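You operate a simulated robot arm through the tools that you are given. There is no shell and no other tool.

Carry out the task below with a simulated two-armed robot. There is one attempt and no reset: what you move stays moved.

JOB
Measure beaker P1 with the probe: over 5.0 it goes on the OVER pad, otherwise on the UNDER pad.
Fine: Use the SAMPLE ring. Press HOLD once when WAIT has gone. Leave the probe down in the rinse beaker. Set down upright: what you pick out.

It is judged by the outcome, as a careful person would: the job done as asked, and still so three seconds after it is handed in. It fails if anything else is knocked over, pushed out of place, dropped, spilled or broken.

ROBOT AND FRAMES
Two 7-joint arms with fingered hands on one trunk that stands fixed in place. Base frame: the origin is at the foot of the trunk, x ahead of it, y to its left, z up; the work surface is at about z = 85. Readings come in cm, rad, newtons and seconds.
The left shoulder is at [8, 24.1, 146.7], the right one opposite. Each reaches about 112.8 cm from its shoulder. Payload 4.9 kg a hand.
The TCP of each hand is the grasp point between the finger pads, 3.2 cm short of the fingertips. In the tool frame z runs along the fingers and y along their closing line. The gripper opens to 20 cm; its body begins 8.9 cm behind the TCP. The gripper is a hand of 4 fingers: y runs from the thumb to the fingers, the wrist lies at [0, 0, -26.7] in the tool frame, and closing takes about 1.5 s.
Orientation is told as [roll, pitch, yaw] about the base's x, y, z axes, in that order, counted from this pose: with the fingers straight down and closing along the base's y, the tool's x points along the base's -x, its y along +y and its z along -z.

CONTROLS
- The arms move only by the tool step_arm. It takes "left_commands", "right_commands" or both (then of equal length, played together; a hand with none holds still); each is a list of rows, each a list of 3 entries, a list of its own where there are three numbers: the gripper command, from -1 (shut) to 1 (fully open), values between in proportion, then the shift along the base's x, y, z in units of 25 mm (1.0 is 25 mm), then the turn, a rotation vector about the base's x, y, z in units of 5 degrees (1.0 is 5 degrees). In form: [[hand, [tx, ty, tz], [wx, wy, wz]], ...]. A call has 1 to 20 rows; each row shifts and turns the commanded pose from where the row before left it. A call with a number of a shift or a turn outside -1 to 1 is refused whole. Each row takes 0.2 s and may step no farther than 5 cm and 0.15 rad from the row before; otherwise, or with a gripper value out of range, the whole call is refused. A pose out of reach is approached as far as the arm can. The call stops where the force on the tool passes 40 N (or 10 N more than at its start, if that is more) or the arm is blocked; 0.2 s more then pass. Each finger travels about 7.2 cm/s and halts on what it meets, pressing with about 34 N; the grip force reading is that of the motor and also rises with nothing between the fingers. The clock runs only during rows and for 0.2 s after the last one: add rows that do not move to give the fingers time. It gives the time, the measured TCP pose, the force on the tool (base axes), the opening and the grip force at its end, in the units of the frame above (readings bear some noise), with the torque about the TCP (base axes, N m) and any sound that the robot's microphone picked up.
- Cameras (640 x 400 px; columns grow to the right, rows downward): "scene" is now at [11, -3.16, 163.42]; the picture's right is [-0.36, -0.93, -0.00], its down [-0.63, 0.24, -0.74] and it looks along [0.69, -0.26, -0.68] (base axes); focal length 294 px, centre (320, 200). "left" rides on the left gripper at [-6.9, -6.9, -11.6] in its tool frame; the picture's right is [0.71, -0.71, 0.00], its down [0.54, 0.54, -0.64] and it looks along [0.46, 0.45, 0.77] (tool axes); focal length 226 px, centre (320, 200). "right" rides on the right gripper at [6.9, -6.9, -11.6] in its tool frame; the picture's right is [0.71, 0.71, 0.00], its down [-0.54, 0.54, -0.64] and it looks along [-0.45, 0.46, 0.77] (tool axes); focal length 226 px, centre (320, 200). There is no depth. A picture from a camera that has moved, and an enlarged one, comes with that camera's place and axes in the base frame and with its lens.
- snapshot(camera): a new picture of that camera. The clock stands still meanwhile.
- slide_trunk(by): slides the trunk up (or, below 0, down) by that many cm; the arms and the scene camera ride with it, the base frame stays. It gives what a move gives, with no picture.
- preshape(shape, hand): the hand has 4 fingers and takes this shape, open, in about a second: jaw (thumb against the fingers, like two jaws); tri (thumb and two fingers); tip (a fingertip pinch); poke (one finger out to press); point (the index stretched); flat (the hand flat); cup (the hand cupped); fist (a fist). The gripper value then closes the fingers along that shape, each until it touches; the sizes above hold for jaw. It gives what a move gives, with no picture.
- aim_head(pan, tilt): turns the head with the scene camera to pan (to the left, within 1.501 rad either way) and tilt (down, from -0.506 to 1.204), counted from straight ahead of the robot. It gives what a move gives.
- zoom(camera, box): a new picture of the part [left, top, right, bottom] of that camera's present view, enlarged. The clock stands still meanwhile.
- sign_off(): hands the job in; it is judged then, once.

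Places have to be worked out from the pictures, the camera data and where the tool is seen. Open the grippers and draw the arms clear of the work before you hand the job in, unless the task says otherwise.

The tools are called after "Call:" by a JSON object that holds its "name" and its "arguments". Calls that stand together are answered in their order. step_arm: Moves the arms, as the interface text tells. Its arguments: {"type":"object","properties":{"left_commands":{"type":"array","items":{"type":"array"}},"right_commands":{"type":"array","items":{"type":"array"}}},"required":[]} The other tools are called the same way: slide_trunk (by) moves the trunk up or down; preshape (shape, hand) gives the hand a shape; aim_head (pan, tilt) turns the head that bears the scene camera; snapshot (camera) takes a picture; zoom (camera, box) takes an enlarged picture of a part of a camera's view; sign_off () hands the job in.

At the start:

```text
time_s: 0.0
left_ee_pos: [66.06, 3.01, 136.47]
left_tool_rot: [-0.002, 0.001, 0.0]
left_force: [0.9, 0.9, 0.5]
left_torque: [0.03, 0.0, -0.01]
left_width: 19.97
left_grasp_force: 0.1
left_shape: jaw
right_ee_pos: [62.6, -51.92, 135.39]
right_tool_rot: [-0.001, -0.001, 0.001]
right_force: [0.1, 0.0, 0.0]
right_torque: [0.01, 0.0, -0.01]
right_width: 20.0
right_grasp_force: 0.0
right_shape: jaw
trunk travel left (down, up): [-37.5, 46.5]
head pan, tilt (commanded): [-0.365, 0.742]
```

scene: 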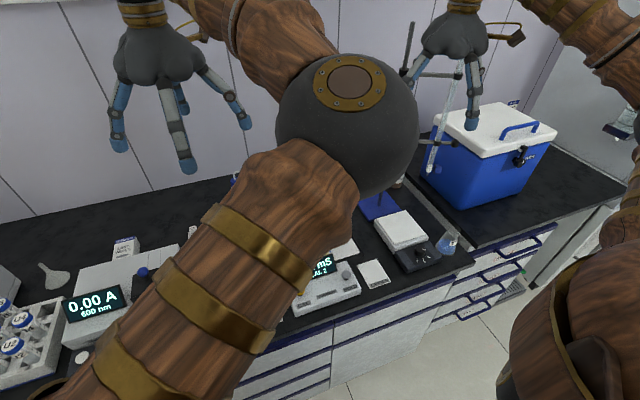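
right: 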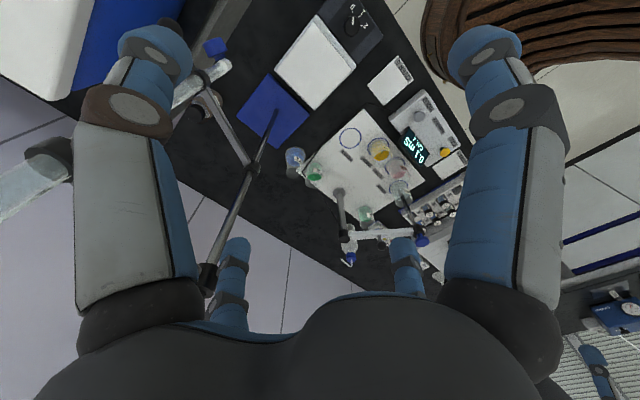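
left: 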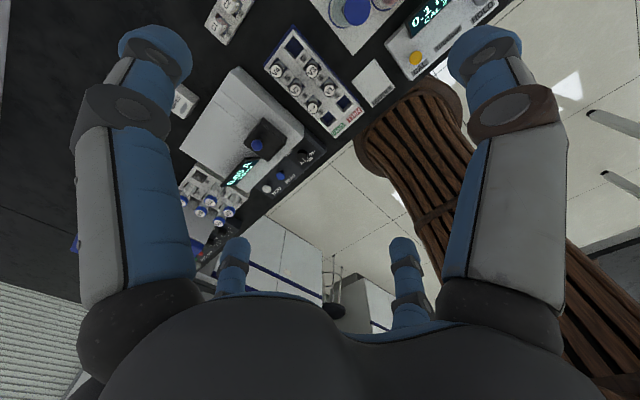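

The left arm hides the middle of the bench in the scene view; the right wrist camera sees the meter and beakers. I take enlarged views first to get an overview.

Call:
{"name": "zoom", "arguments": {"camera": "right", "box": [240, 80, 480, 280]}}

Call:
{"name": "zoom", "arguments": {"camera": "left", "box": [160, 0, 500, 220]}}

Call:
{"name": "zoom", "arguments": {"camera": "scene", "box": [240, 160, 480, 320]}}

```text
2.00 times, centred on (360, 180) of right
camera zoom: at [55.59, -58.74, 146.85], right [-0.71, 0.71, 0.0], down [0.54, 0.54, 0.64], along [0.45, 0.46, -0.77], focal length 452 px, centre (240, 240)
```

zoom: 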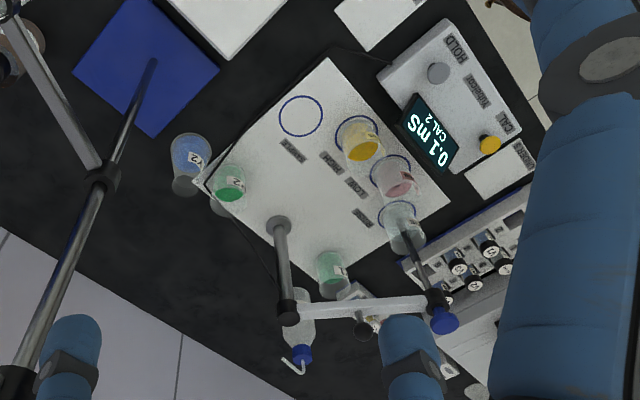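

```text
1.82 times, centred on (330, 110) of left
camera zoom: at [72.91, -3.95, 148.12], right [-0.71, -0.71, 0.0], down [-0.54, 0.54, 0.64], along [-0.46, 0.45, -0.77], focal length 411 px, centre (302, 364)
```

zoom: 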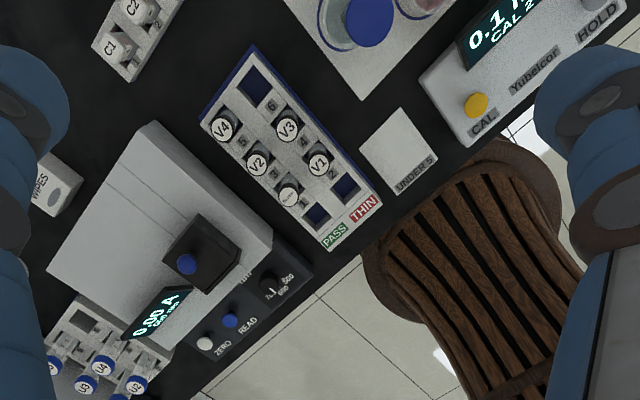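

```text
2.50 times, centred on (360, 240) of scene
camera zoom: at [11.0, -3.16, 163.42], right [-0.36, -0.93, 0.0], down [-0.63, 0.24, -0.74], along [0.69, -0.26, -0.68], focal length 734 px, centre (220, 100)
```

zoom: 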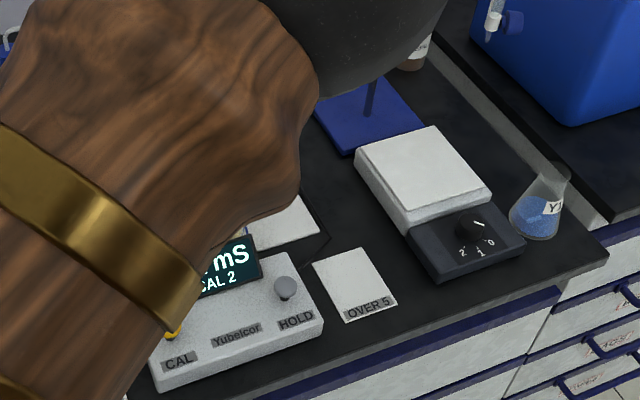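

The bench has a conductivity meter with CAL/HOLD buttons, a stand arm holding a blue-capped probe, and a plate with rings. I move the left arm well to the left to clear the head camera's view.

Call:
{"name": "step_arm", "arguments": {"left_commands": [[1, [0, 1, 0], [0, 0, 0]], [1, [0, 1, 0], [0, 0, 0]], [1, [0, 1, 0], [0, 0, 0]], [1, [0, 1, 0], [0, 0, 0]], [1, [0, 1, 0], [0, 0, 0]], [1, [0, 1, 0], [0, 0, 0]], [1, [0, 1, 0], [0, 0, 0]], [1, [0, 1, 0], [0, 0, 0]], [1, [0, 1, 0], [0, 0, 0]], [1, [0, 1, 0], [0, 0, 0]], [1, [0, 1, 0], [0, 0, 0]], [1, [0, 1, 0], [0, 0, 0]], [1, [0, 1, 0], [0, 0, 0]], [1, [0, 1, 0], [0, 0, 0]], [1, [0, 1, 0], [0, 0, 0]], [1, [0, 1, 0], [0, 0, 0]]]}}

Call:
{"name": "snapshot", "arguments": {"camera": "scene"}}

```text
time_s: 3.4
left_ee_pos: [65.87, 43.13, 136.45]
left_tool_rot: [-0.002, -0.001, 0.0]
left_force: [0.2, -0.1, 0.3]
left_torque: [-0.04, -0.02, 0.04]
left_width: 20.0
left_grasp_force: 0.2
left_shape: jaw
right_ee_pos: [62.73, -51.69, 135.44]
right_tool_rot: [-0.001, 0.002, 0.0]
right_force: [-0.2, 0.9, -0.5]
right_torque: [-0.02, 0.0, 0.01]
right_width: 20.0
right_grasp_force: 0.1
right_shape: jaw
trunk travel left (down, up): [-37.5, 46.5]
head pan, tilt (commanded): [-0.365, 0.742]
```

```text
taken
camera scene: at [11.04, -2.96, 163.42], right [-0.36, -0.93, 0.0], down [-0.63, 0.24, -0.74], along [0.69, -0.26, -0.68], focal length 294 px, centre (320, 200)
```

scene: 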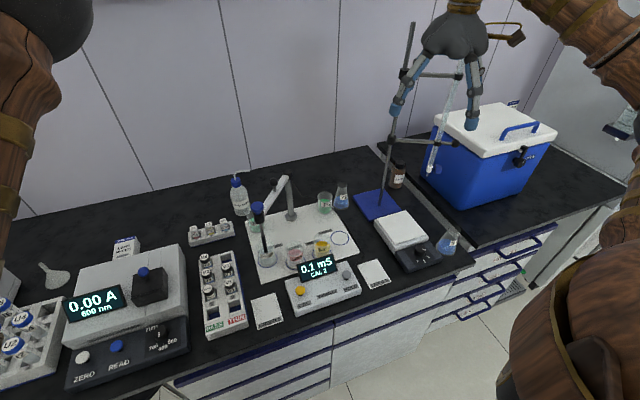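

Now the bench is visible. I zoom on the meter, plate and beakers to read labels.

Call:
{"name": "zoom", "arguments": {"camera": "scene", "box": [225, 165, 405, 285]}}

Call:
{"name": "zoom", "arguments": {"camera": "scene", "box": [235, 220, 365, 300]}}

Call:
{"name": "zoom", "arguments": {"camera": "scene", "box": [225, 165, 315, 235]}}

Call:
{"name": "zoom", "arguments": {"camera": "right", "box": [300, 100, 440, 190]}}

Call:
{"name": "zoom", "arguments": {"camera": "right", "box": [280, 140, 440, 270]}}

```text
3.33 times, centred on (315, 225) of scene
camera zoom: at [11.04, -2.96, 163.42], right [-0.36, -0.93, 0.0], down [-0.63, 0.24, -0.74], along [0.69, -0.26, -0.68], focal length 979 px, centre (337, 117)
```

zoom: 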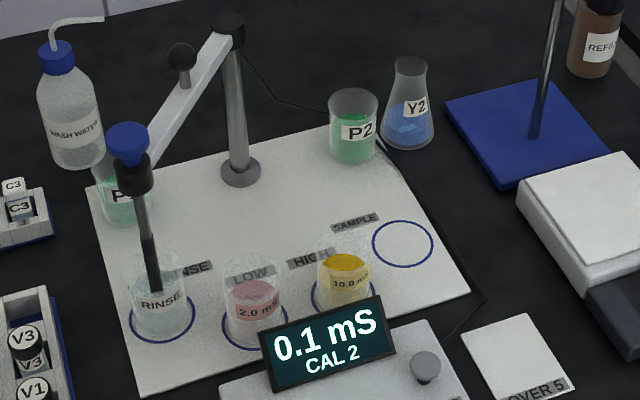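

```text
4.92 times, centred on (300, 260) of scene
camera zoom: at [11.04, -2.96, 163.42], right [-0.36, -0.93, 0.0], down [-0.63, 0.24, -0.74], along [0.69, -0.26, -0.68], focal length 1446 px, centre (418, -95)
```

zoom: 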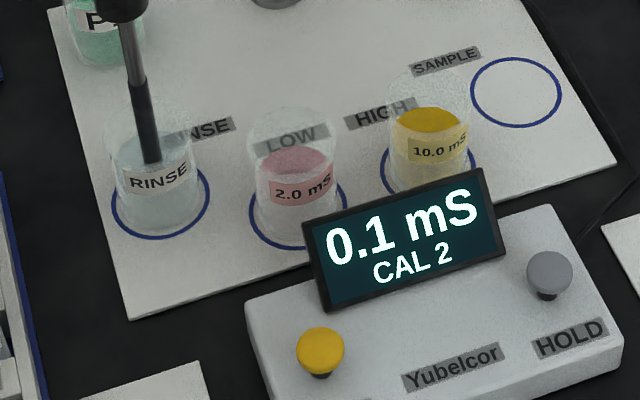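

```text
5.71 times, centred on (270, 200) of scene
camera zoom: at [11.04, -2.96, 163.42], right [-0.36, -0.93, 0.0], down [-0.63, 0.24, -0.74], along [0.69, -0.26, -0.68], focal length 1679 px, centre (606, 200)
```

zoom: 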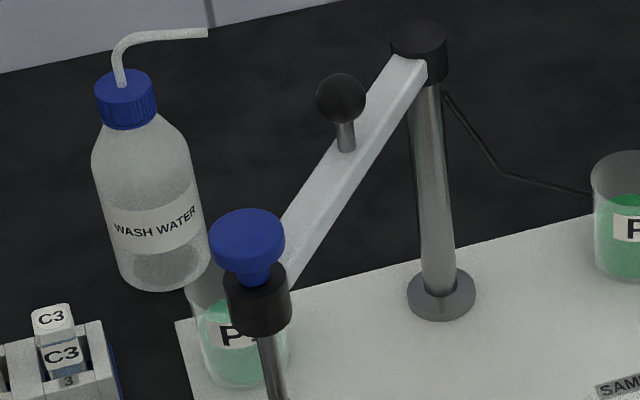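

```text
4.44 times, centred on (370, 145) of right
camera zoom: at [55.62, -58.56, 146.92], right [-0.71, 0.71, 0.0], down [0.54, 0.54, 0.64], along [0.45, 0.45, -0.77], focal length 1005 px, centre (98, 444)
```

zoom: 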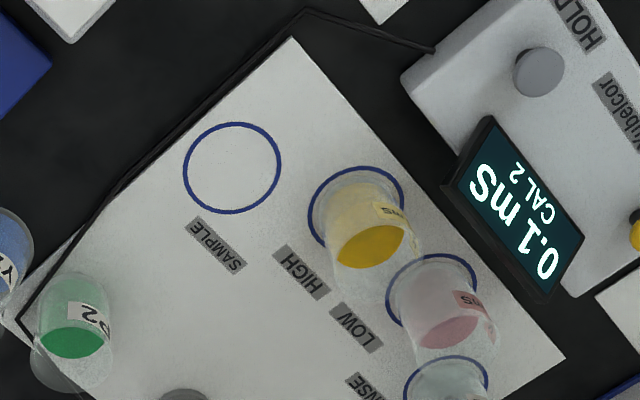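

```text
3.08 times, centred on (360, 205) of right
camera zoom: at [55.62, -58.56, 146.92], right [-0.71, 0.71, 0.0], down [0.54, 0.54, 0.64], along [0.45, 0.45, -0.77], focal length 696 px, centre (197, 185)
```

zoom: 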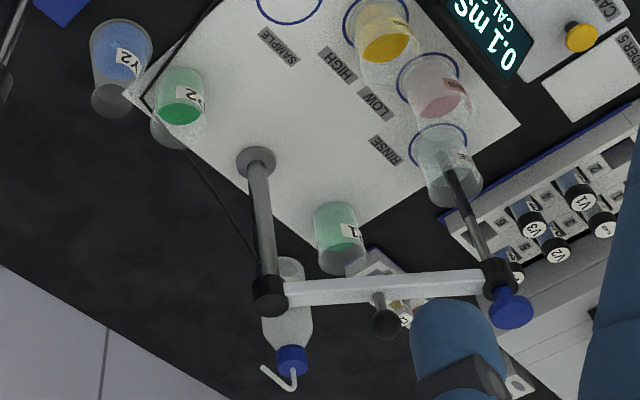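

Display reads "0.1 mS / CAL 2" (calibrated on two points as I read it); rings are RINSE, LOW, HIGH, SAMPLE on an arc about the post at ≈(84.5,-20), P1 at ≈(84,-7). I look at the hands' finger layout and the UNDER pad/rack surroundings.

Call:
{"name": "zoom", "arguments": {"camera": "scene", "box": [380, 0, 540, 140]}}

Call:
{"name": "snapshot", "arguments": {"camera": "left"}}

Call:
{"name": "zoom", "arguments": {"camera": "scene", "box": [180, 210, 400, 345]}}

```text
2.86 times, centred on (460, 70) of scene
camera zoom: at [11.04, -2.96, 163.42], right [-0.36, -0.93, 0.0], down [-0.63, 0.24, -0.74], along [0.69, -0.26, -0.68], focal length 839 px, centre (-80, 571)
```

zoom: 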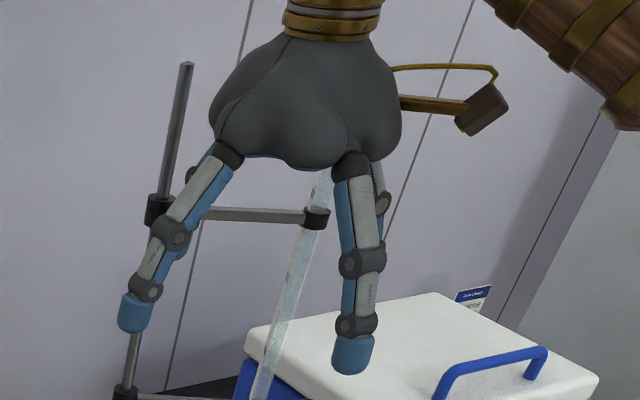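

```text
taken
camera left: at [72.81, 36.23, 148.04], right [-0.71, -0.71, 0.0], down [-0.54, 0.54, 0.64], along [-0.46, 0.45, -0.77], focal length 226 px, centre (320, 200)
```

left: 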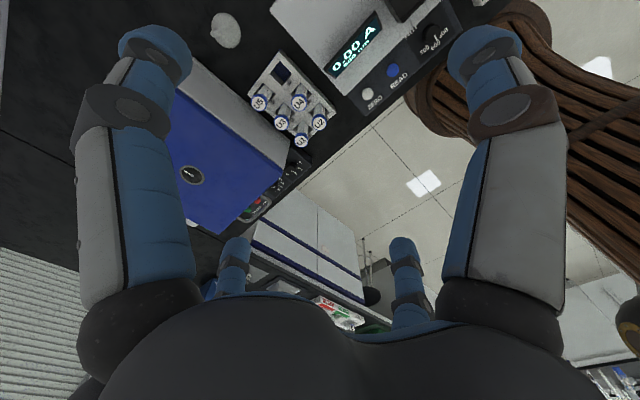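

```text
2.91 times, centred on (290, 278) of scene
camera zoom: at [11.04, -2.96, 163.42], right [-0.36, -0.93, 0.0], down [-0.63, 0.24, -0.74], along [0.69, -0.26, -0.68], focal length 855 px, centre (407, -26)
```

zoom: 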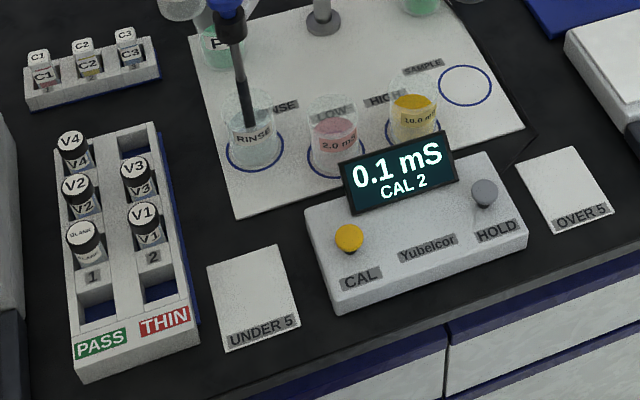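

Wrist view suggests the four fingers are spread radially (±x, ±y in the tool frame). I partly close the left hand to learn how it closes.

Call:
{"name": "step_arm", "arguments": {"left_commands": [[-0.2, [0, 0, 0], [0, 0, 0]], [-0.2, [0, 0, 0], [0, 0, 0]], [-0.2, [0, 0, 0], [0, 0, 0]], [-0.2, [0, 0, 0], [0, 0, 0]], [-0.2, [0, 0, 0], [0, 0, 0]], [-0.2, [0, 0, 0], [0, 0, 0]]], "right_commands": [[-0.2, [0, 0, 0], [0, 0, 0]], [-0.2, [0, 0, 0], [0, 0, 0]], [-0.2, [0, 0, 0], [0, 0, 0]], [-0.2, [0, 0, 0], [0, 0, 0]], [-0.2, [0, 0, 0], [0, 0, 0]], [-0.2, [0, 0, 0], [0, 0, 0]]]}}

Call:
{"name": "snapshot", "arguments": {"camera": "left"}}

Call:
{"name": "snapshot", "arguments": {"camera": "right"}}

Call:
{"name": "zoom", "arguments": {"camera": "scene", "box": [380, 0, 540, 140]}}

```text
time_s: 4.8
left_ee_pos: [65.86, 43.02, 136.58]
left_tool_rot: [0.0, 0.0, 0.001]
left_force: [0.1, -0.6, 0.1]
left_torque: [0.02, 0.0, 0.02]
left_width: 8.04
left_grasp_force: 0.1
left_shape: jaw
right_ee_pos: [62.6, -51.93, 135.25]
right_tool_rot: [-0.001, 0.0, 0.0]
right_force: [-0.1, -0.5, -0.2]
right_torque: [0.0, 0.04, 0.0]
right_width: 8.03
right_grasp_force: 0.1
right_shape: jaw
trunk travel left (down, up): [-37.5, 46.5]
head pan, tilt (commanded): [-0.365, 0.742]
```

```text
taken
camera left: at [72.78, 36.04, 148.12], right [-0.71, -0.71, 0.0], down [-0.54, 0.54, 0.64], along [-0.46, 0.45, -0.77], focal length 226 px, centre (320, 200)
```

left: 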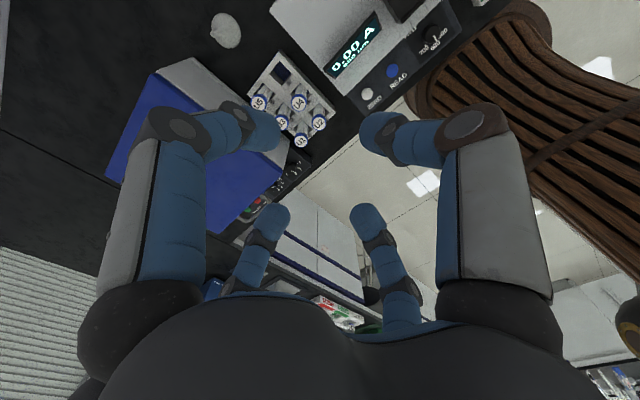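

```text
taken
camera right: at [55.59, -58.73, 146.85], right [-0.71, 0.71, 0.0], down [0.54, 0.54, 0.64], along [0.45, 0.45, -0.77], focal length 226 px, centre (320, 200)
```

right: 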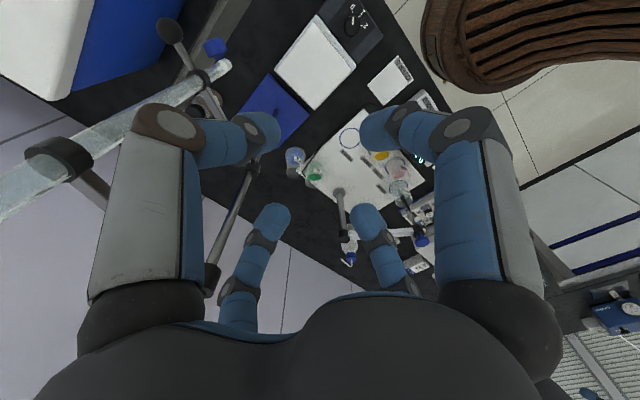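

```text
2.86 times, centred on (460, 70) of scene
camera zoom: at [11.0, -3.15, 163.42], right [-0.36, -0.93, 0.0], down [-0.63, 0.24, -0.74], along [0.69, -0.26, -0.68], focal length 839 px, centre (-80, 571)
```

zoom: 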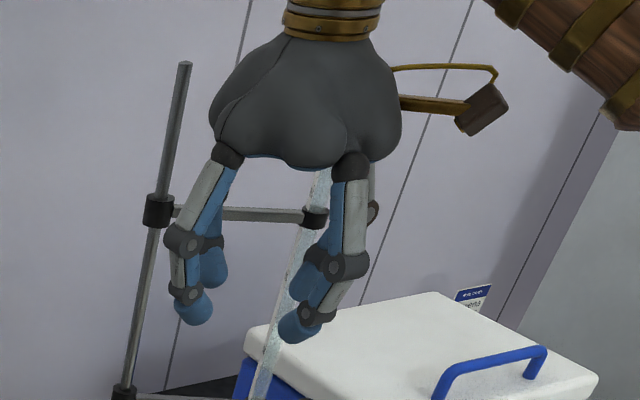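

All four fingers close radially like a claw. I try the other shapes with the right hand in free air, starting with "tip".

Call:
{"name": "preshape", "arguments": {"shape": "tip", "hand": "right"}}

Call:
{"name": "zoom", "arguments": {"camera": "scene", "box": [380, 0, 540, 140]}}

Call:
{"name": "snapshot", "arguments": {"camera": "right"}}

```text
time_s: 5.7
left_ee_pos: [65.73, 42.97, 136.63]
left_tool_rot: [0.001, 0.0, 0.0]
left_force: [0.6, -0.7, -0.6]
left_torque: [0.0, -0.01, 0.02]
left_width: 8.06
left_grasp_force: 0.1
left_shape: jaw
right_ee_pos: [62.48, -51.9, 135.27]
right_tool_rot: [0.0, 0.001, -0.002]
right_force: [-4.6, 0.3, -0.7]
right_torque: [0.0, 0.09, 0.02]
right_width: 20.02
right_grasp_force: 0.0
right_shape: tip
trunk travel left (down, up): [-37.5, 46.5]
head pan, tilt (commanded): [-0.365, 0.742]
```

```text
2.86 times, centred on (460, 70) of scene
camera zoom: at [10.9, -3.14, 163.43], right [-0.36, -0.93, 0.0], down [-0.63, 0.24, -0.74], along [0.69, -0.26, -0.68], focal length 839 px, centre (-80, 571)
```

zoom: 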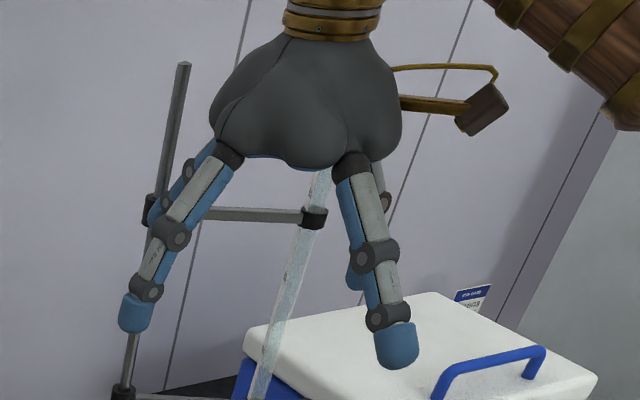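

```text
taken
camera right: at [55.46, -58.74, 146.89], right [-0.71, 0.71, 0.0], down [0.54, 0.54, 0.64], along [0.45, 0.45, -0.77], focal length 226 px, centre (320, 200)
```

right: 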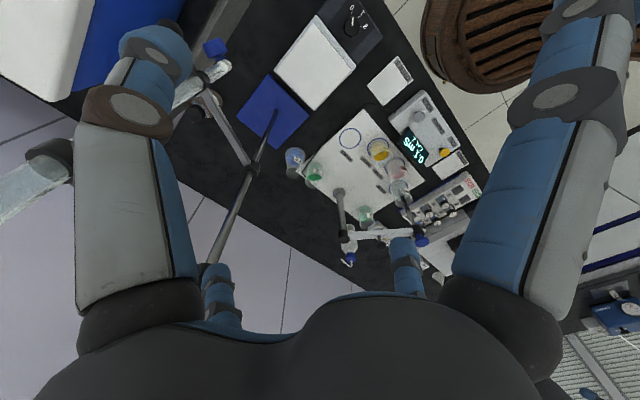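

In "tip" the ±x fingers splay out. I close it to a narrow width to see the pinch.

Call:
{"name": "step_arm", "arguments": {"right_commands": [[-0.75, [0, 0, 0], [0, 0, 0]], [-0.75, [0, 0, 0], [0, 0, 0]], [-0.75, [0, 0, 0], [0, 0, 0]], [-0.75, [0, 0, 0], [0, 0, 0]], [-0.75, [0, 0, 0], [0, 0, 0]], [-0.75, [0, 0, 0], [0, 0, 0]], [-0.75, [0, 0, 0], [0, 0, 0]]]}}

Call:
{"name": "zoom", "arguments": {"camera": "scene", "box": [380, 0, 540, 140]}}

Call:
{"name": "snapshot", "arguments": {"camera": "right"}}

```text
time_s: 7.3
left_ee_pos: [65.77, 43.03, 136.59]
left_tool_rot: [-0.001, 0.0, 0.0]
left_force: [-0.3, 0.1, -0.5]
left_torque: [-0.01, -0.01, -0.01]
left_width: 8.02
left_grasp_force: 0.2
left_shape: jaw
right_ee_pos: [62.41, -51.95, 135.36]
right_tool_rot: [0.002, 0.001, 0.001]
right_force: [-6.3, 0.0, -0.5]
right_torque: [-0.01, 0.11, -0.03]
right_width: 2.53
right_grasp_force: 0.2
right_shape: tip
trunk travel left (down, up): [-37.5, 46.5]
head pan, tilt (commanded): [-0.365, 0.742]
```

```text
2.86 times, centred on (460, 70) of scene
camera zoom: at [10.89, -3.15, 163.43], right [-0.36, -0.93, 0.0], down [-0.63, 0.24, -0.74], along [0.69, -0.26, -0.68], focal length 839 px, centre (-80, 571)
```

zoom: 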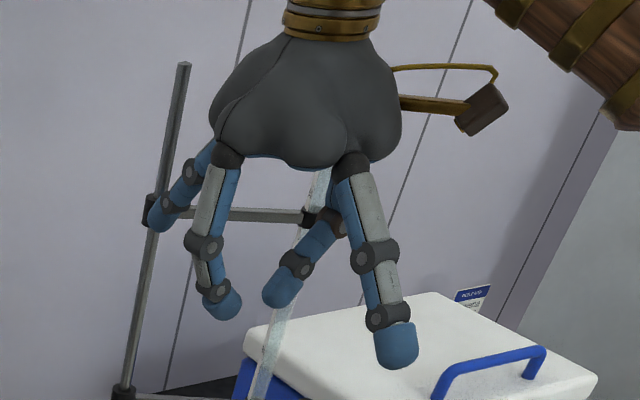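

```text
taken
camera right: at [55.48, -58.73, 146.9], right [-0.71, 0.71, 0.0], down [0.54, 0.54, 0.64], along [0.45, 0.45, -0.77], focal length 226 px, centre (320, 200)
```

right: 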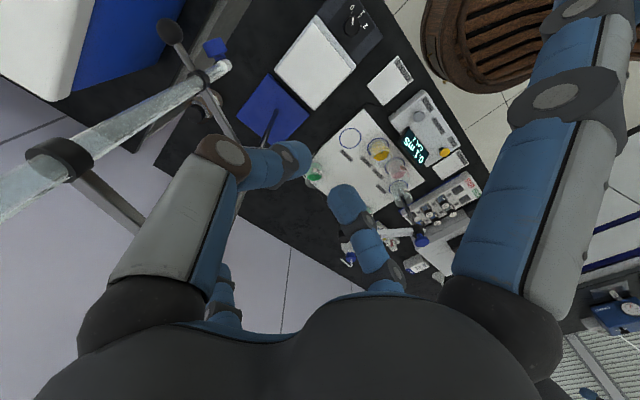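

"tip" pinches with the ±y fingers only, leaving ±x ones splayed. Next I look at "poke" for pressing HOLD.

Call:
{"name": "preshape", "arguments": {"shape": "poke", "hand": "right"}}

Call:
{"name": "zoom", "arguments": {"camera": "scene", "box": [380, 0, 540, 140]}}

Call:
{"name": "snapshot", "arguments": {"camera": "right"}}

```text
time_s: 8.2
left_ee_pos: [65.92, 43.03, 136.56]
left_tool_rot: [0.0, -0.001, 0.0]
left_force: [-0.1, 0.2, -0.1]
left_torque: [0.02, 0.0, 0.0]
left_width: 8.03
left_grasp_force: 0.0
left_shape: jaw
right_ee_pos: [62.64, -51.95, 135.27]
right_tool_rot: [0.0, 0.002, 0.0]
right_force: [-0.2, 0.6, 0.2]
right_torque: [-0.01, -0.02, -0.04]
right_width: 0.0
right_grasp_force: 0.0
right_shape: poke
trunk travel left (down, up): [-37.5, 46.5]
head pan, tilt (commanded): [-0.365, 0.742]
```

```text
2.86 times, centred on (460, 70) of scene
camera zoom: at [11.02, -3.14, 163.42], right [-0.36, -0.93, 0.0], down [-0.63, 0.24, -0.74], along [0.69, -0.26, -0.68], focal length 839 px, centre (-80, 571)
```

zoom: 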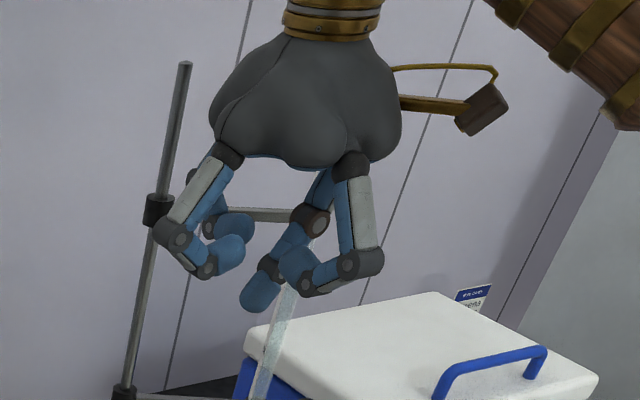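

```text
taken
camera right: at [55.61, -58.73, 146.85], right [-0.71, 0.71, 0.0], down [0.54, 0.54, 0.64], along [0.45, 0.45, -0.77], focal length 226 px, centre (320, 200)
```

right: 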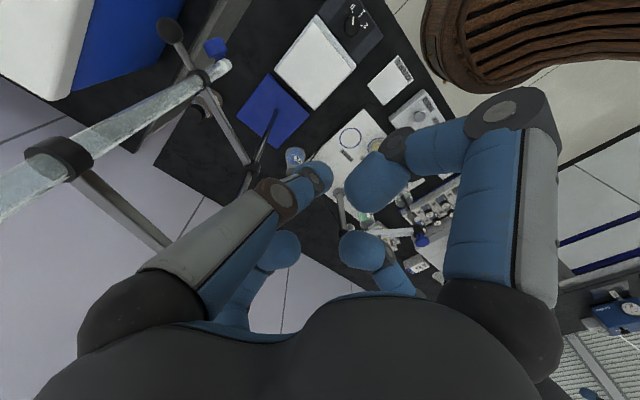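

Poke puts one fingertip on the tool axis about 3.2 cm beyond the TCP. I also look at "point" and "tri" before choosing.

Call:
{"name": "preshape", "arguments": {"shape": "point", "hand": "right"}}

Call:
{"name": "zoom", "arguments": {"camera": "scene", "box": [380, 0, 540, 140]}}

Call:
{"name": "preshape", "arguments": {"shape": "tri", "hand": "right"}}

Call:
{"name": "zoom", "arguments": {"camera": "scene", "box": [380, 0, 540, 140]}}

Call:
{"name": "snapshot", "arguments": {"camera": "right"}}

```text
time_s: 9.1
left_ee_pos: [65.93, 42.96, 136.6]
left_tool_rot: [0.001, 0.001, 0.0]
left_force: [0.1, -0.5, -1.0]
left_torque: [0.01, 0.03, 0.03]
left_width: 8.05
left_grasp_force: 0.0
left_shape: jaw
right_ee_pos: [62.53, -51.8, 135.25]
right_tool_rot: [0.001, 0.002, -0.001]
right_force: [-0.1, 1.0, -0.1]
right_torque: [-0.02, 0.01, 0.02]
right_width: 19.56
right_grasp_force: 0.2
right_shape: point
trunk travel left (down, up): [-37.5, 46.5]
head pan, tilt (commanded): [-0.365, 0.742]
```

```text
2.86 times, centred on (460, 70) of scene
camera zoom: at [11.0, -3.14, 163.42], right [-0.36, -0.93, 0.0], down [-0.63, 0.24, -0.74], along [0.69, -0.26, -0.68], focal length 839 px, centre (-80, 571)
```

zoom: 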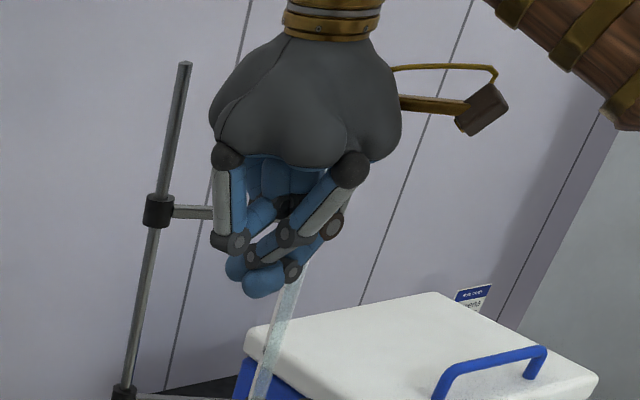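

```text
time_s: 10.0
left_ee_pos: [65.88, 42.97, 136.56]
left_tool_rot: [0.0, -0.001, -0.001]
left_force: [0.2, -0.4, 0.8]
left_torque: [0.0, 0.0, -0.01]
left_width: 8.03
left_grasp_force: 0.1
left_shape: jaw
right_ee_pos: [62.5, -51.95, 135.21]
right_tool_rot: [-0.002, 0.001, 0.002]
right_force: [0.4, 0.4, 0.7]
right_torque: [0.01, 0.0, -0.02]
right_width: 19.99
right_grasp_force: 0.1
right_shape: tri
trunk travel left (down, up): [-37.5, 46.5]
head pan, tilt (commanded): [-0.365, 0.742]
```

```text
2.86 times, centred on (460, 70) of scene
camera zoom: at [11.01, -3.13, 163.42], right [-0.36, -0.93, 0.0], down [-0.63, 0.24, -0.74], along [0.69, -0.26, -0.68], focal length 839 px, centre (-80, 571)
```

zoom: 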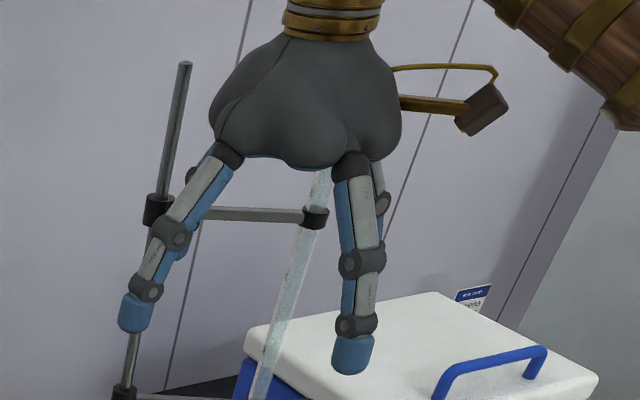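

```text
taken
camera right: at [55.59, -58.72, 146.86], right [-0.71, 0.71, 0.0], down [0.54, 0.54, 0.64], along [0.45, 0.45, -0.77], focal length 226 px, centre (320, 200)
```

right: 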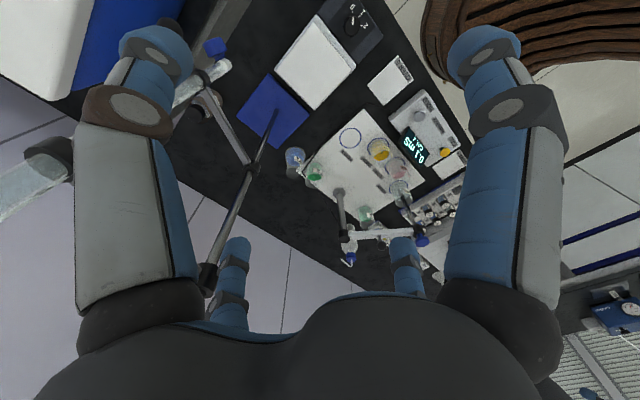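

Shapes understood: I'll use the jaw claw for the beaker. I set the right hand back to jaw and lower the trunk 12 cm for better reach to P1 (≈84,-7).

Call:
{"name": "preshape", "arguments": {"shape": "jaw", "hand": "right"}}

Call:
{"name": "slide_trunk", "arguments": {"by": -12}}

Call:
{"name": "snapshot", "arguments": {"camera": "scene"}}

Call:
{"name": "snapshot", "arguments": {"camera": "right"}}

```text
time_s: 10.9
left_ee_pos: [65.91, 42.98, 136.64]
left_tool_rot: [0.001, 0.001, 0.0]
left_force: [-0.6, 0.0, -0.9]
left_torque: [0.01, 0.0, -0.03]
left_width: 8.04
left_grasp_force: 0.1
left_shape: jaw
right_ee_pos: [62.54, -51.86, 135.32]
right_tool_rot: [0.0, 0.001, 0.0]
right_force: [0.2, 0.0, 0.5]
right_torque: [-0.01, 0.01, -0.01]
right_width: 19.99
right_grasp_force: 0.0
right_shape: jaw
trunk travel left (down, up): [-37.5, 46.5]
head pan, tilt (commanded): [-0.365, 0.742]
```

```text
time_s: 12.4
left_ee_pos: [65.9, 43.0, 124.55]
left_tool_rot: [0.001, 0.0, 0.0]
left_force: [0.4, -1.0, 0.3]
left_torque: [-0.01, -0.01, -0.01]
left_width: 8.02
left_grasp_force: 0.0
left_shape: jaw
right_ee_pos: [62.55, -51.88, 123.31]
right_tool_rot: [-0.001, -0.001, 0.001]
right_force: [0.1, 0.6, 0.5]
right_torque: [-0.03, 0.03, 0.02]
right_width: 19.97
right_grasp_force: 0.1
right_shape: jaw
trunk travel left (down, up): [-25.5, 58.5]
head pan, tilt (commanded): [-0.365, 0.742]
```

```text
taken
camera scene: at [10.97, -3.13, 151.43], right [-0.36, -0.93, 0.0], down [-0.63, 0.24, -0.74], along [0.69, -0.26, -0.68], focal length 294 px, centre (320, 200)
```

scene: 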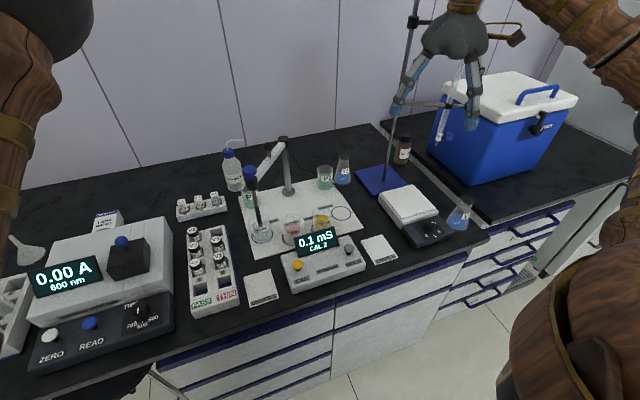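

```text
taken
camera right: at [55.56, -58.71, 134.89], right [-0.71, 0.71, 0.0], down [0.54, 0.54, 0.64], along [0.45, 0.45, -0.77], focal length 226 px, centre (320, 200)
```

right: 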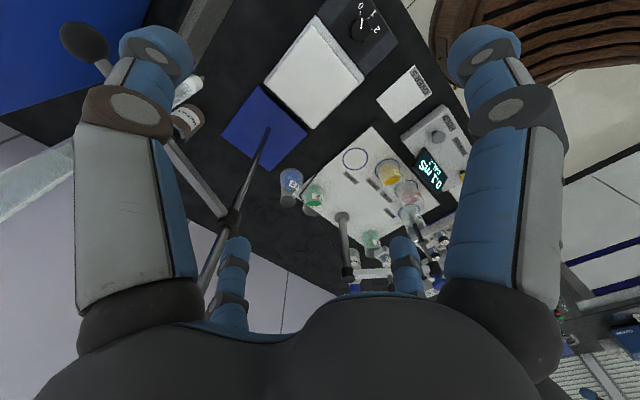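

I zoom on the plate from this lower viewpoint to triangulate positions and heights.

Call:
{"name": "zoom", "arguments": {"camera": "scene", "box": [215, 130, 365, 230]}}

Call:
{"name": "zoom", "arguments": {"camera": "scene", "box": [230, 195, 410, 310]}}

Call:
{"name": "zoom", "arguments": {"camera": "right", "box": [270, 130, 460, 290]}}

```text
4.00 times, centred on (290, 180) of scene
camera zoom: at [10.97, -3.13, 151.43], right [-0.36, -0.93, 0.0], down [-0.63, 0.24, -0.74], along [0.69, -0.26, -0.68], focal length 1175 px, centre (440, 280)
```

zoom: 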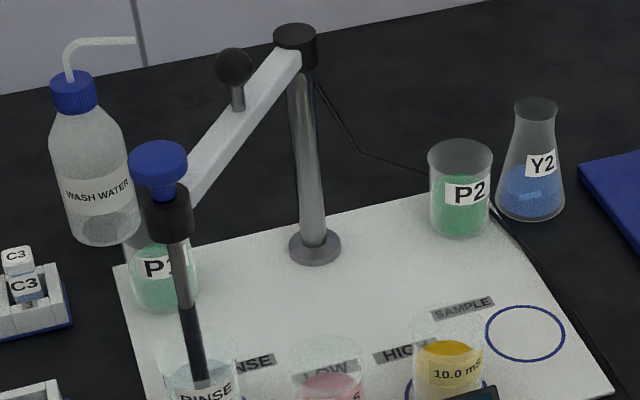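

```text
3.48 times, centred on (320, 252) of scene
camera zoom: at [10.97, -3.13, 151.43], right [-0.36, -0.93, 0.0], down [-0.63, 0.24, -0.74], along [0.69, -0.26, -0.68], focal length 1022 px, centre (320, 17)
```

zoom: 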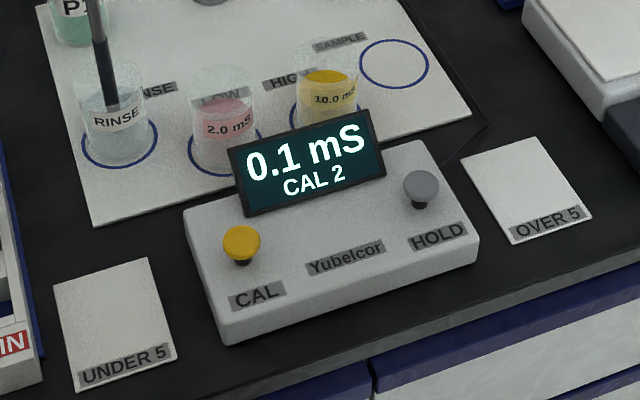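

```text
2.50 times, centred on (365, 210) of right
camera zoom: at [55.56, -58.71, 134.89], right [-0.71, 0.71, 0.0], down [0.54, 0.54, 0.64], along [0.45, 0.45, -0.77], focal length 565 px, centre (208, 175)
```

zoom: 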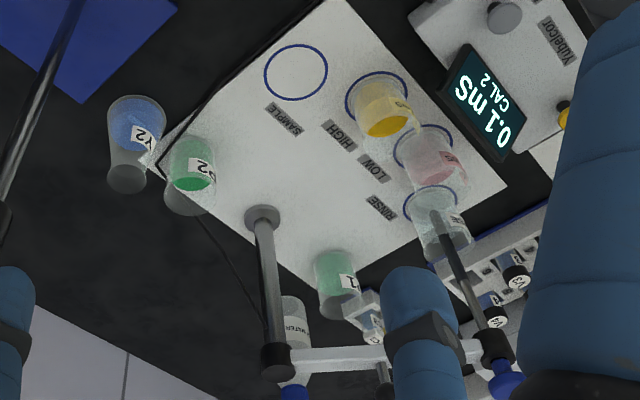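

Triangulated: SAMPLE ring ≈(69.3,-32.7), P1 ≈(84.4,-7.0), post ≈(84.9,-20.1), knob ≈(77.5,-14,109.8), HOLD ≈(53.8,-27.7,89), OVER pad ≈(53,-37), UNDER pad ≈(53,-3.3). I move the right hand high over P1, with opening ~7.6 cm.

Call:
{"name": "step_arm", "arguments": {"right_commands": [[-0.24, [0.437, 0.898, 0], [0, 0, -0.05]], [-0.24, [0.437, 0.898, 0], [0, 0, -0.05]], [-0.24, [0.437, 0.898, 0], [0, 0, -0.05]], [-0.24, [0.437, 0.898, 0], [0, 0, -0.05]], [-0.24, [0.437, 0.898, 0], [0, 0, -0.05]], [-0.24, [0.437, 0.898, 0], [0, 0, -0.05]], [-0.24, [0.437, 0.898, 0], [0, 0, -0.05]], [-0.24, [0.437, 0.898, 0], [0, 0, -0.05]], [-0.24, [0.437, 0.898, 0], [0, 0, -0.05]], [-0.24, [0.437, 0.898, 0], [0, 0, -0.05]], [-0.24, [0.437, 0.898, 0], [0, 0, -0.05]], [-0.24, [0.437, 0.898, 0], [0, 0, -0.05]], [-0.24, [0.437, 0.898, 0], [0, 0, -0.05]], [-0.24, [0.437, 0.898, 0], [0, 0, -0.05]], [-0.24, [0.437, 0.898, 0], [0, 0, -0.05]], [-0.24, [0.437, 0.898, 0], [0, 0, -0.05]], [-0.24, [0.437, 0.898, 0], [0, 0, -0.05]], [-0.24, [0.437, 0.898, 0], [0, 0, -0.05]], [-0.24, [0.437, 0.898, 0], [0, 0, -0.05]], [-0.24, [0.437, 0.898, 0], [0, 0, -0.05]]]}}

Call:
{"name": "snapshot", "arguments": {"camera": "scene"}}

Call:
{"name": "snapshot", "arguments": {"camera": "right"}}

```text
time_s: 16.6
left_ee_pos: [65.86, 43.2, 124.5]
left_tool_rot: [-0.002, 0.001, 0.0]
left_force: [-0.1, 0.6, -0.1]
left_torque: [-0.02, 0.02, 0.03]
left_width: 8.06
left_grasp_force: 0.0
left_shape: jaw
right_ee_pos: [84.47, -6.97, 123.36]
right_tool_rot: [-0.001, 0.002, -0.086]
right_force: [-0.5, -0.3, 0.4]
right_torque: [-0.02, 0.03, 0.02]
right_width: 7.65
right_grasp_force: 0.1
right_shape: jaw
trunk travel left (down, up): [-25.5, 58.5]
head pan, tilt (commanded): [-0.365, 0.742]
```

```text
taken
camera scene: at [11.04, -2.92, 151.42], right [-0.36, -0.93, 0.0], down [-0.63, 0.24, -0.74], along [0.69, -0.26, -0.68], focal length 294 px, centre (320, 200)
```

scene: 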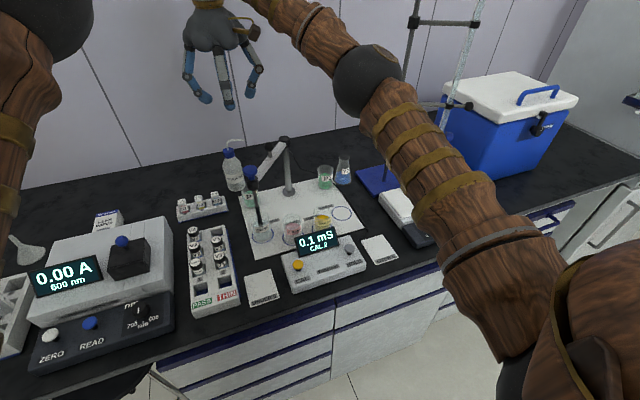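

```text
taken
camera right: at [76.86, -13.18, 134.95], right [-0.64, 0.77, 0.0], down [0.59, 0.49, 0.64], along [0.49, 0.41, -0.77], focal length 226 px, centre (320, 200)
```

right: 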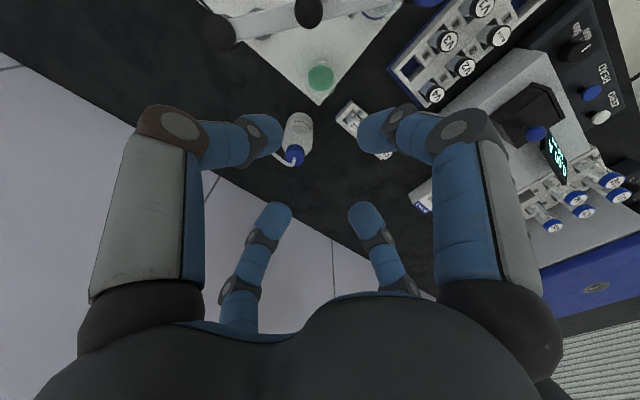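

The hand is above P1 and the head view is clear. I zoom to refine P1's position from the right wrist camera and check from the scene.

Call:
{"name": "zoom", "arguments": {"camera": "right", "box": [220, 0, 420, 180]}}

Call:
{"name": "zoom", "arguments": {"camera": "scene", "box": [170, 20, 320, 220]}}

```text
2.22 times, centred on (320, 90) of right
camera zoom: at [76.86, -13.18, 134.95], right [-0.64, 0.77, 0.0], down [0.59, 0.49, 0.64], along [0.49, 0.41, -0.77], focal length 502 px, centre (320, 444)
```

zoom: 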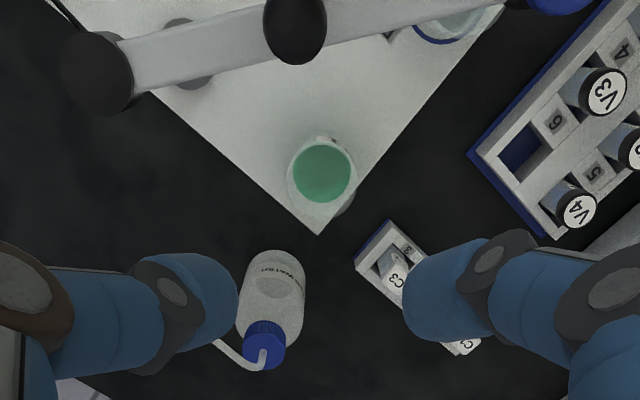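

```text
2.00 times, centred on (245, 120) of scene
camera zoom: at [11.04, -2.92, 151.42], right [-0.36, -0.93, 0.0], down [-0.63, 0.24, -0.74], along [0.69, -0.26, -0.68], focal length 588 px, centre (470, 360)
```

zoom: 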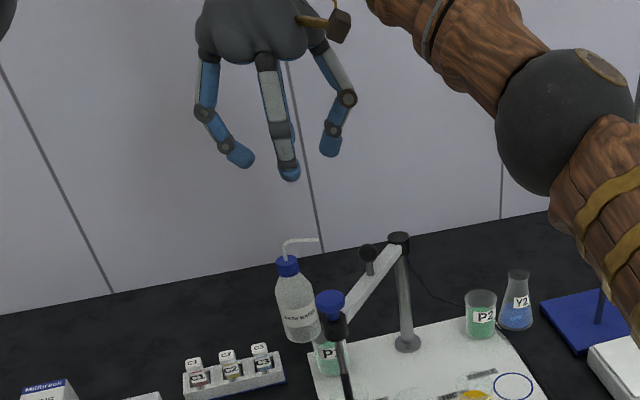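

P1 refines to ≈(84.2,-7.1), right below the hand. I descend to z≈105 and check clearance to the probe bar and wash bottle.

Call:
{"name": "step_arm", "arguments": {"right_commands": [[-0.24, [-0.02, 0, -0.7], [0, 0, 0]], [-0.24, [-0.02, 0, -0.7], [0, 0, 0]], [-0.24, [-0.02, 0, -0.7], [0, 0, 0]], [-0.24, [-0.02, 0, -0.7], [0, 0, 0]], [-0.24, [0, 0, -0.7], [0, 0, 0]], [-0.24, [0, 0, -0.7], [0, 0, 0]], [-0.24, [0, 0, -0.7], [0, 0, 0]], [-0.24, [0, 0, -0.7], [0, 0, 0]], [-0.24, [0, 0, -0.7], [0, 0, 0]], [-0.24, [0, 0, -0.7], [0, 0, 0]]]}}

Call:
{"name": "zoom", "arguments": {"camera": "scene", "box": [190, 80, 330, 220]}}

Call:
{"name": "snapshot", "arguments": {"camera": "right"}}

```text
time_s: 18.8
left_ee_pos: [65.95, 43.12, 124.42]
left_tool_rot: [0.0, 0.002, -0.002]
left_force: [-0.8, 0.5, 0.3]
left_torque: [-0.03, 0.01, 0.04]
left_width: 8.03
left_grasp_force: 0.0
left_shape: jaw
right_ee_pos: [84.14, -7.23, 105.74]
right_tool_rot: [0.001, 0.002, -0.087]
right_force: [-0.8, -0.3, 0.5]
right_torque: [-0.03, 0.01, -0.03]
right_width: 7.63
right_grasp_force: 0.0
right_shape: jaw
trunk travel left (down, up): [-25.5, 58.5]
head pan, tilt (commanded): [-0.365, 0.742]
```

```text
2.86 times, centred on (260, 150) of scene
camera zoom: at [11.07, -3.12, 151.42], right [-0.36, -0.93, 0.0], down [-0.63, 0.24, -0.74], along [0.69, -0.26, -0.68], focal length 839 px, centre (491, 343)
```

zoom: 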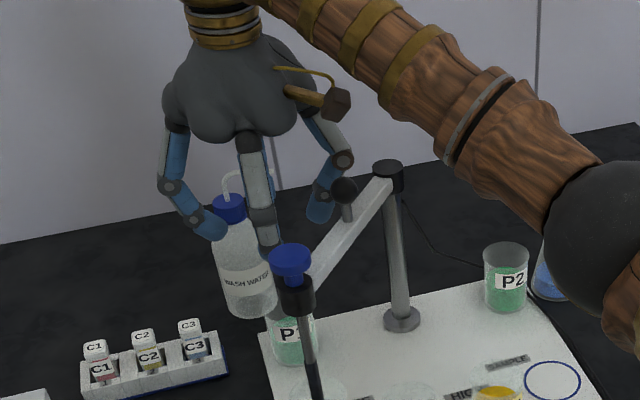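

```text
taken
camera right: at [76.64, -13.3, 117.3], right [-0.64, 0.77, 0.0], down [0.59, 0.49, 0.64], along [0.49, 0.41, -0.77], focal length 226 px, centre (320, 200)
```

right: 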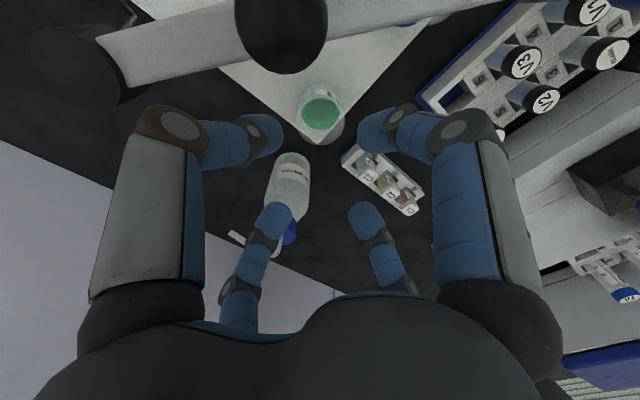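

The wrist camera box sits at the tool's (+x,-y) corner, right above the knob, so descending at this yaw would strike it. I rise 9 cm and turn the hand −90° so the camera points to the free side.

Call:
{"name": "step_arm", "arguments": {"right_commands": [[-0.24, [0, 0, 0.9], [0, 0, 0]], [-0.24, [0, 0, 0.9], [0, 0, 0]], [-0.24, [0, 0, 0.9], [0, 0, 0]], [-0.24, [0, 0, 0.9], [0, 0, 0]], [-0.24, [0, 0, 0], [0, 0, -1]], [-0.24, [0, 0, 0], [0, 0, -1]], [-0.24, [0, 0, 0], [0, 0, -1]], [-0.24, [0, 0, 0], [0, 0, -1]], [-0.24, [0, 0, 0], [0, 0, -1]], [-0.24, [0, 0, 0], [0, 0, -1]], [-0.24, [0, 0, 0], [0, 0, -1]], [-0.24, [0, 0, 0], [0, 0, -1]], [-0.24, [0, 0, 0], [0, 0, -1]], [-0.24, [0, 0, 0], [0, 0, -1]], [-0.24, [0, 0, 0], [0, 0, -1]], [-0.24, [0, 0, 0], [0, 0, -1]], [-0.24, [0, 0, 0], [0, 0, -1]], [-0.24, [0, 0, 0], [0, 0, -1]], [-0.24, [0, 0, 0], [0, 0, -1]], [-0.24, [0, 0, 0], [0, 0, -1]]]}}

Call:
{"name": "snapshot", "arguments": {"camera": "scene"}}

Call:
{"name": "snapshot", "arguments": {"camera": "right"}}

```text
time_s: 23.0
left_ee_pos: [65.92, 43.05, 124.52]
left_tool_rot: [-0.002, 0.0, -0.001]
left_force: [-0.4, -1.0, -0.2]
left_torque: [0.03, -0.02, 0.03]
left_width: 8.04
left_grasp_force: 0.0
left_shape: jaw
right_ee_pos: [84.25, -7.07, 114.84]
right_tool_rot: [0.001, 0.001, -1.484]
right_force: [0.5, -0.3, 0.1]
right_torque: [0.0, 0.04, 0.01]
right_width: 7.63
right_grasp_force: 0.1
right_shape: jaw
trunk travel left (down, up): [-25.5, 58.5]
head pan, tilt (commanded): [-0.365, 0.742]
```

```text
taken
camera scene: at [11.01, -3.12, 151.42], right [-0.36, -0.93, 0.0], down [-0.63, 0.24, -0.74], along [0.69, -0.26, -0.68], focal length 294 px, centre (320, 200)
```

scene: 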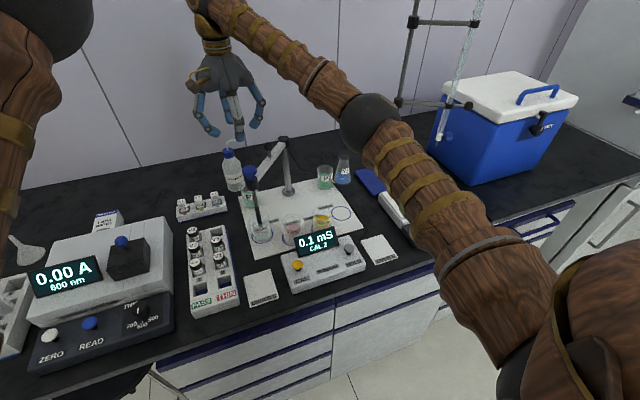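

```text
taken
camera right: at [76.65, -0.73, 126.36], right [0.64, 0.77, 0.0], down [0.59, -0.49, 0.64], along [0.49, -0.41, -0.77], focal length 226 px, centre (320, 200)
```

right: 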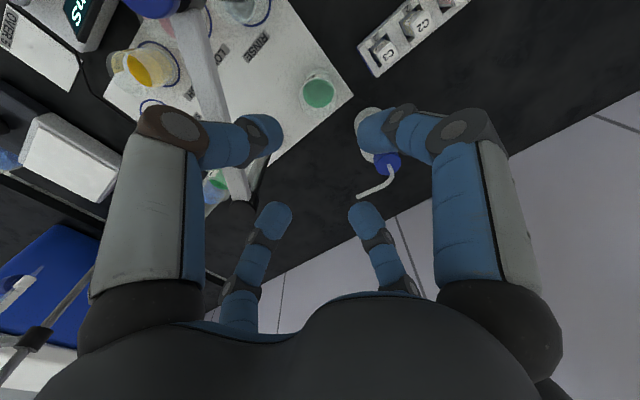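

Yaw is −85°; I turn two more units (to −95°) so the finger clears the wash bottle, then zoom on P1 from this new angle.

Call:
{"name": "step_arm", "arguments": {"right_commands": [[-0.24, [0, 0, 0], [0, 0, -1]], [-0.24, [0, 0, 0], [0, 0, -1]], [-0.24, [0, 0, 0], [0, 0, 0]]]}}

Call:
{"name": "zoom", "arguments": {"camera": "right", "box": [220, 20, 420, 220]}}

Call:
{"name": "zoom", "arguments": {"camera": "scene", "box": [190, 80, 330, 220]}}

```text
time_s: 23.8
left_ee_pos: [65.86, 43.05, 124.52]
left_tool_rot: [-0.001, 0.0, 0.0]
left_force: [0.4, 0.0, -0.4]
left_torque: [-0.03, 0.03, 0.02]
left_width: 8.01
left_grasp_force: 0.1
left_shape: jaw
right_ee_pos: [84.19, -7.04, 114.75]
right_tool_rot: [-0.001, 0.0, -1.659]
right_force: [-1.4, -0.4, -1.0]
right_torque: [0.03, -0.03, 0.02]
right_width: 7.63
right_grasp_force: 0.1
right_shape: jaw
trunk travel left (down, up): [-25.5, 58.5]
head pan, tilt (commanded): [-0.365, 0.742]
```

```text
2.00 times, centred on (320, 120) of right
camera zoom: at [77.86, 0.47, 126.31], right [0.77, 0.64, 0.0], down [0.49, -0.59, 0.64], along [0.41, -0.49, -0.77], focal length 452 px, centre (320, 360)
```

zoom: 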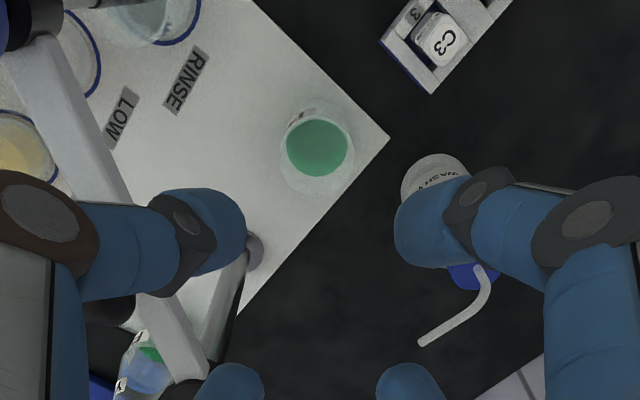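

```text
2.86 times, centred on (260, 150) of scene
camera zoom: at [11.01, -3.12, 151.42], right [-0.36, -0.93, 0.0], down [-0.63, 0.24, -0.74], along [0.69, -0.26, -0.68], focal length 839 px, centre (491, 343)
```

zoom: 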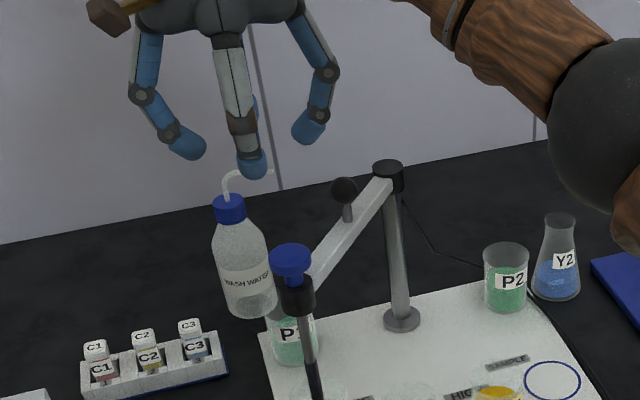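

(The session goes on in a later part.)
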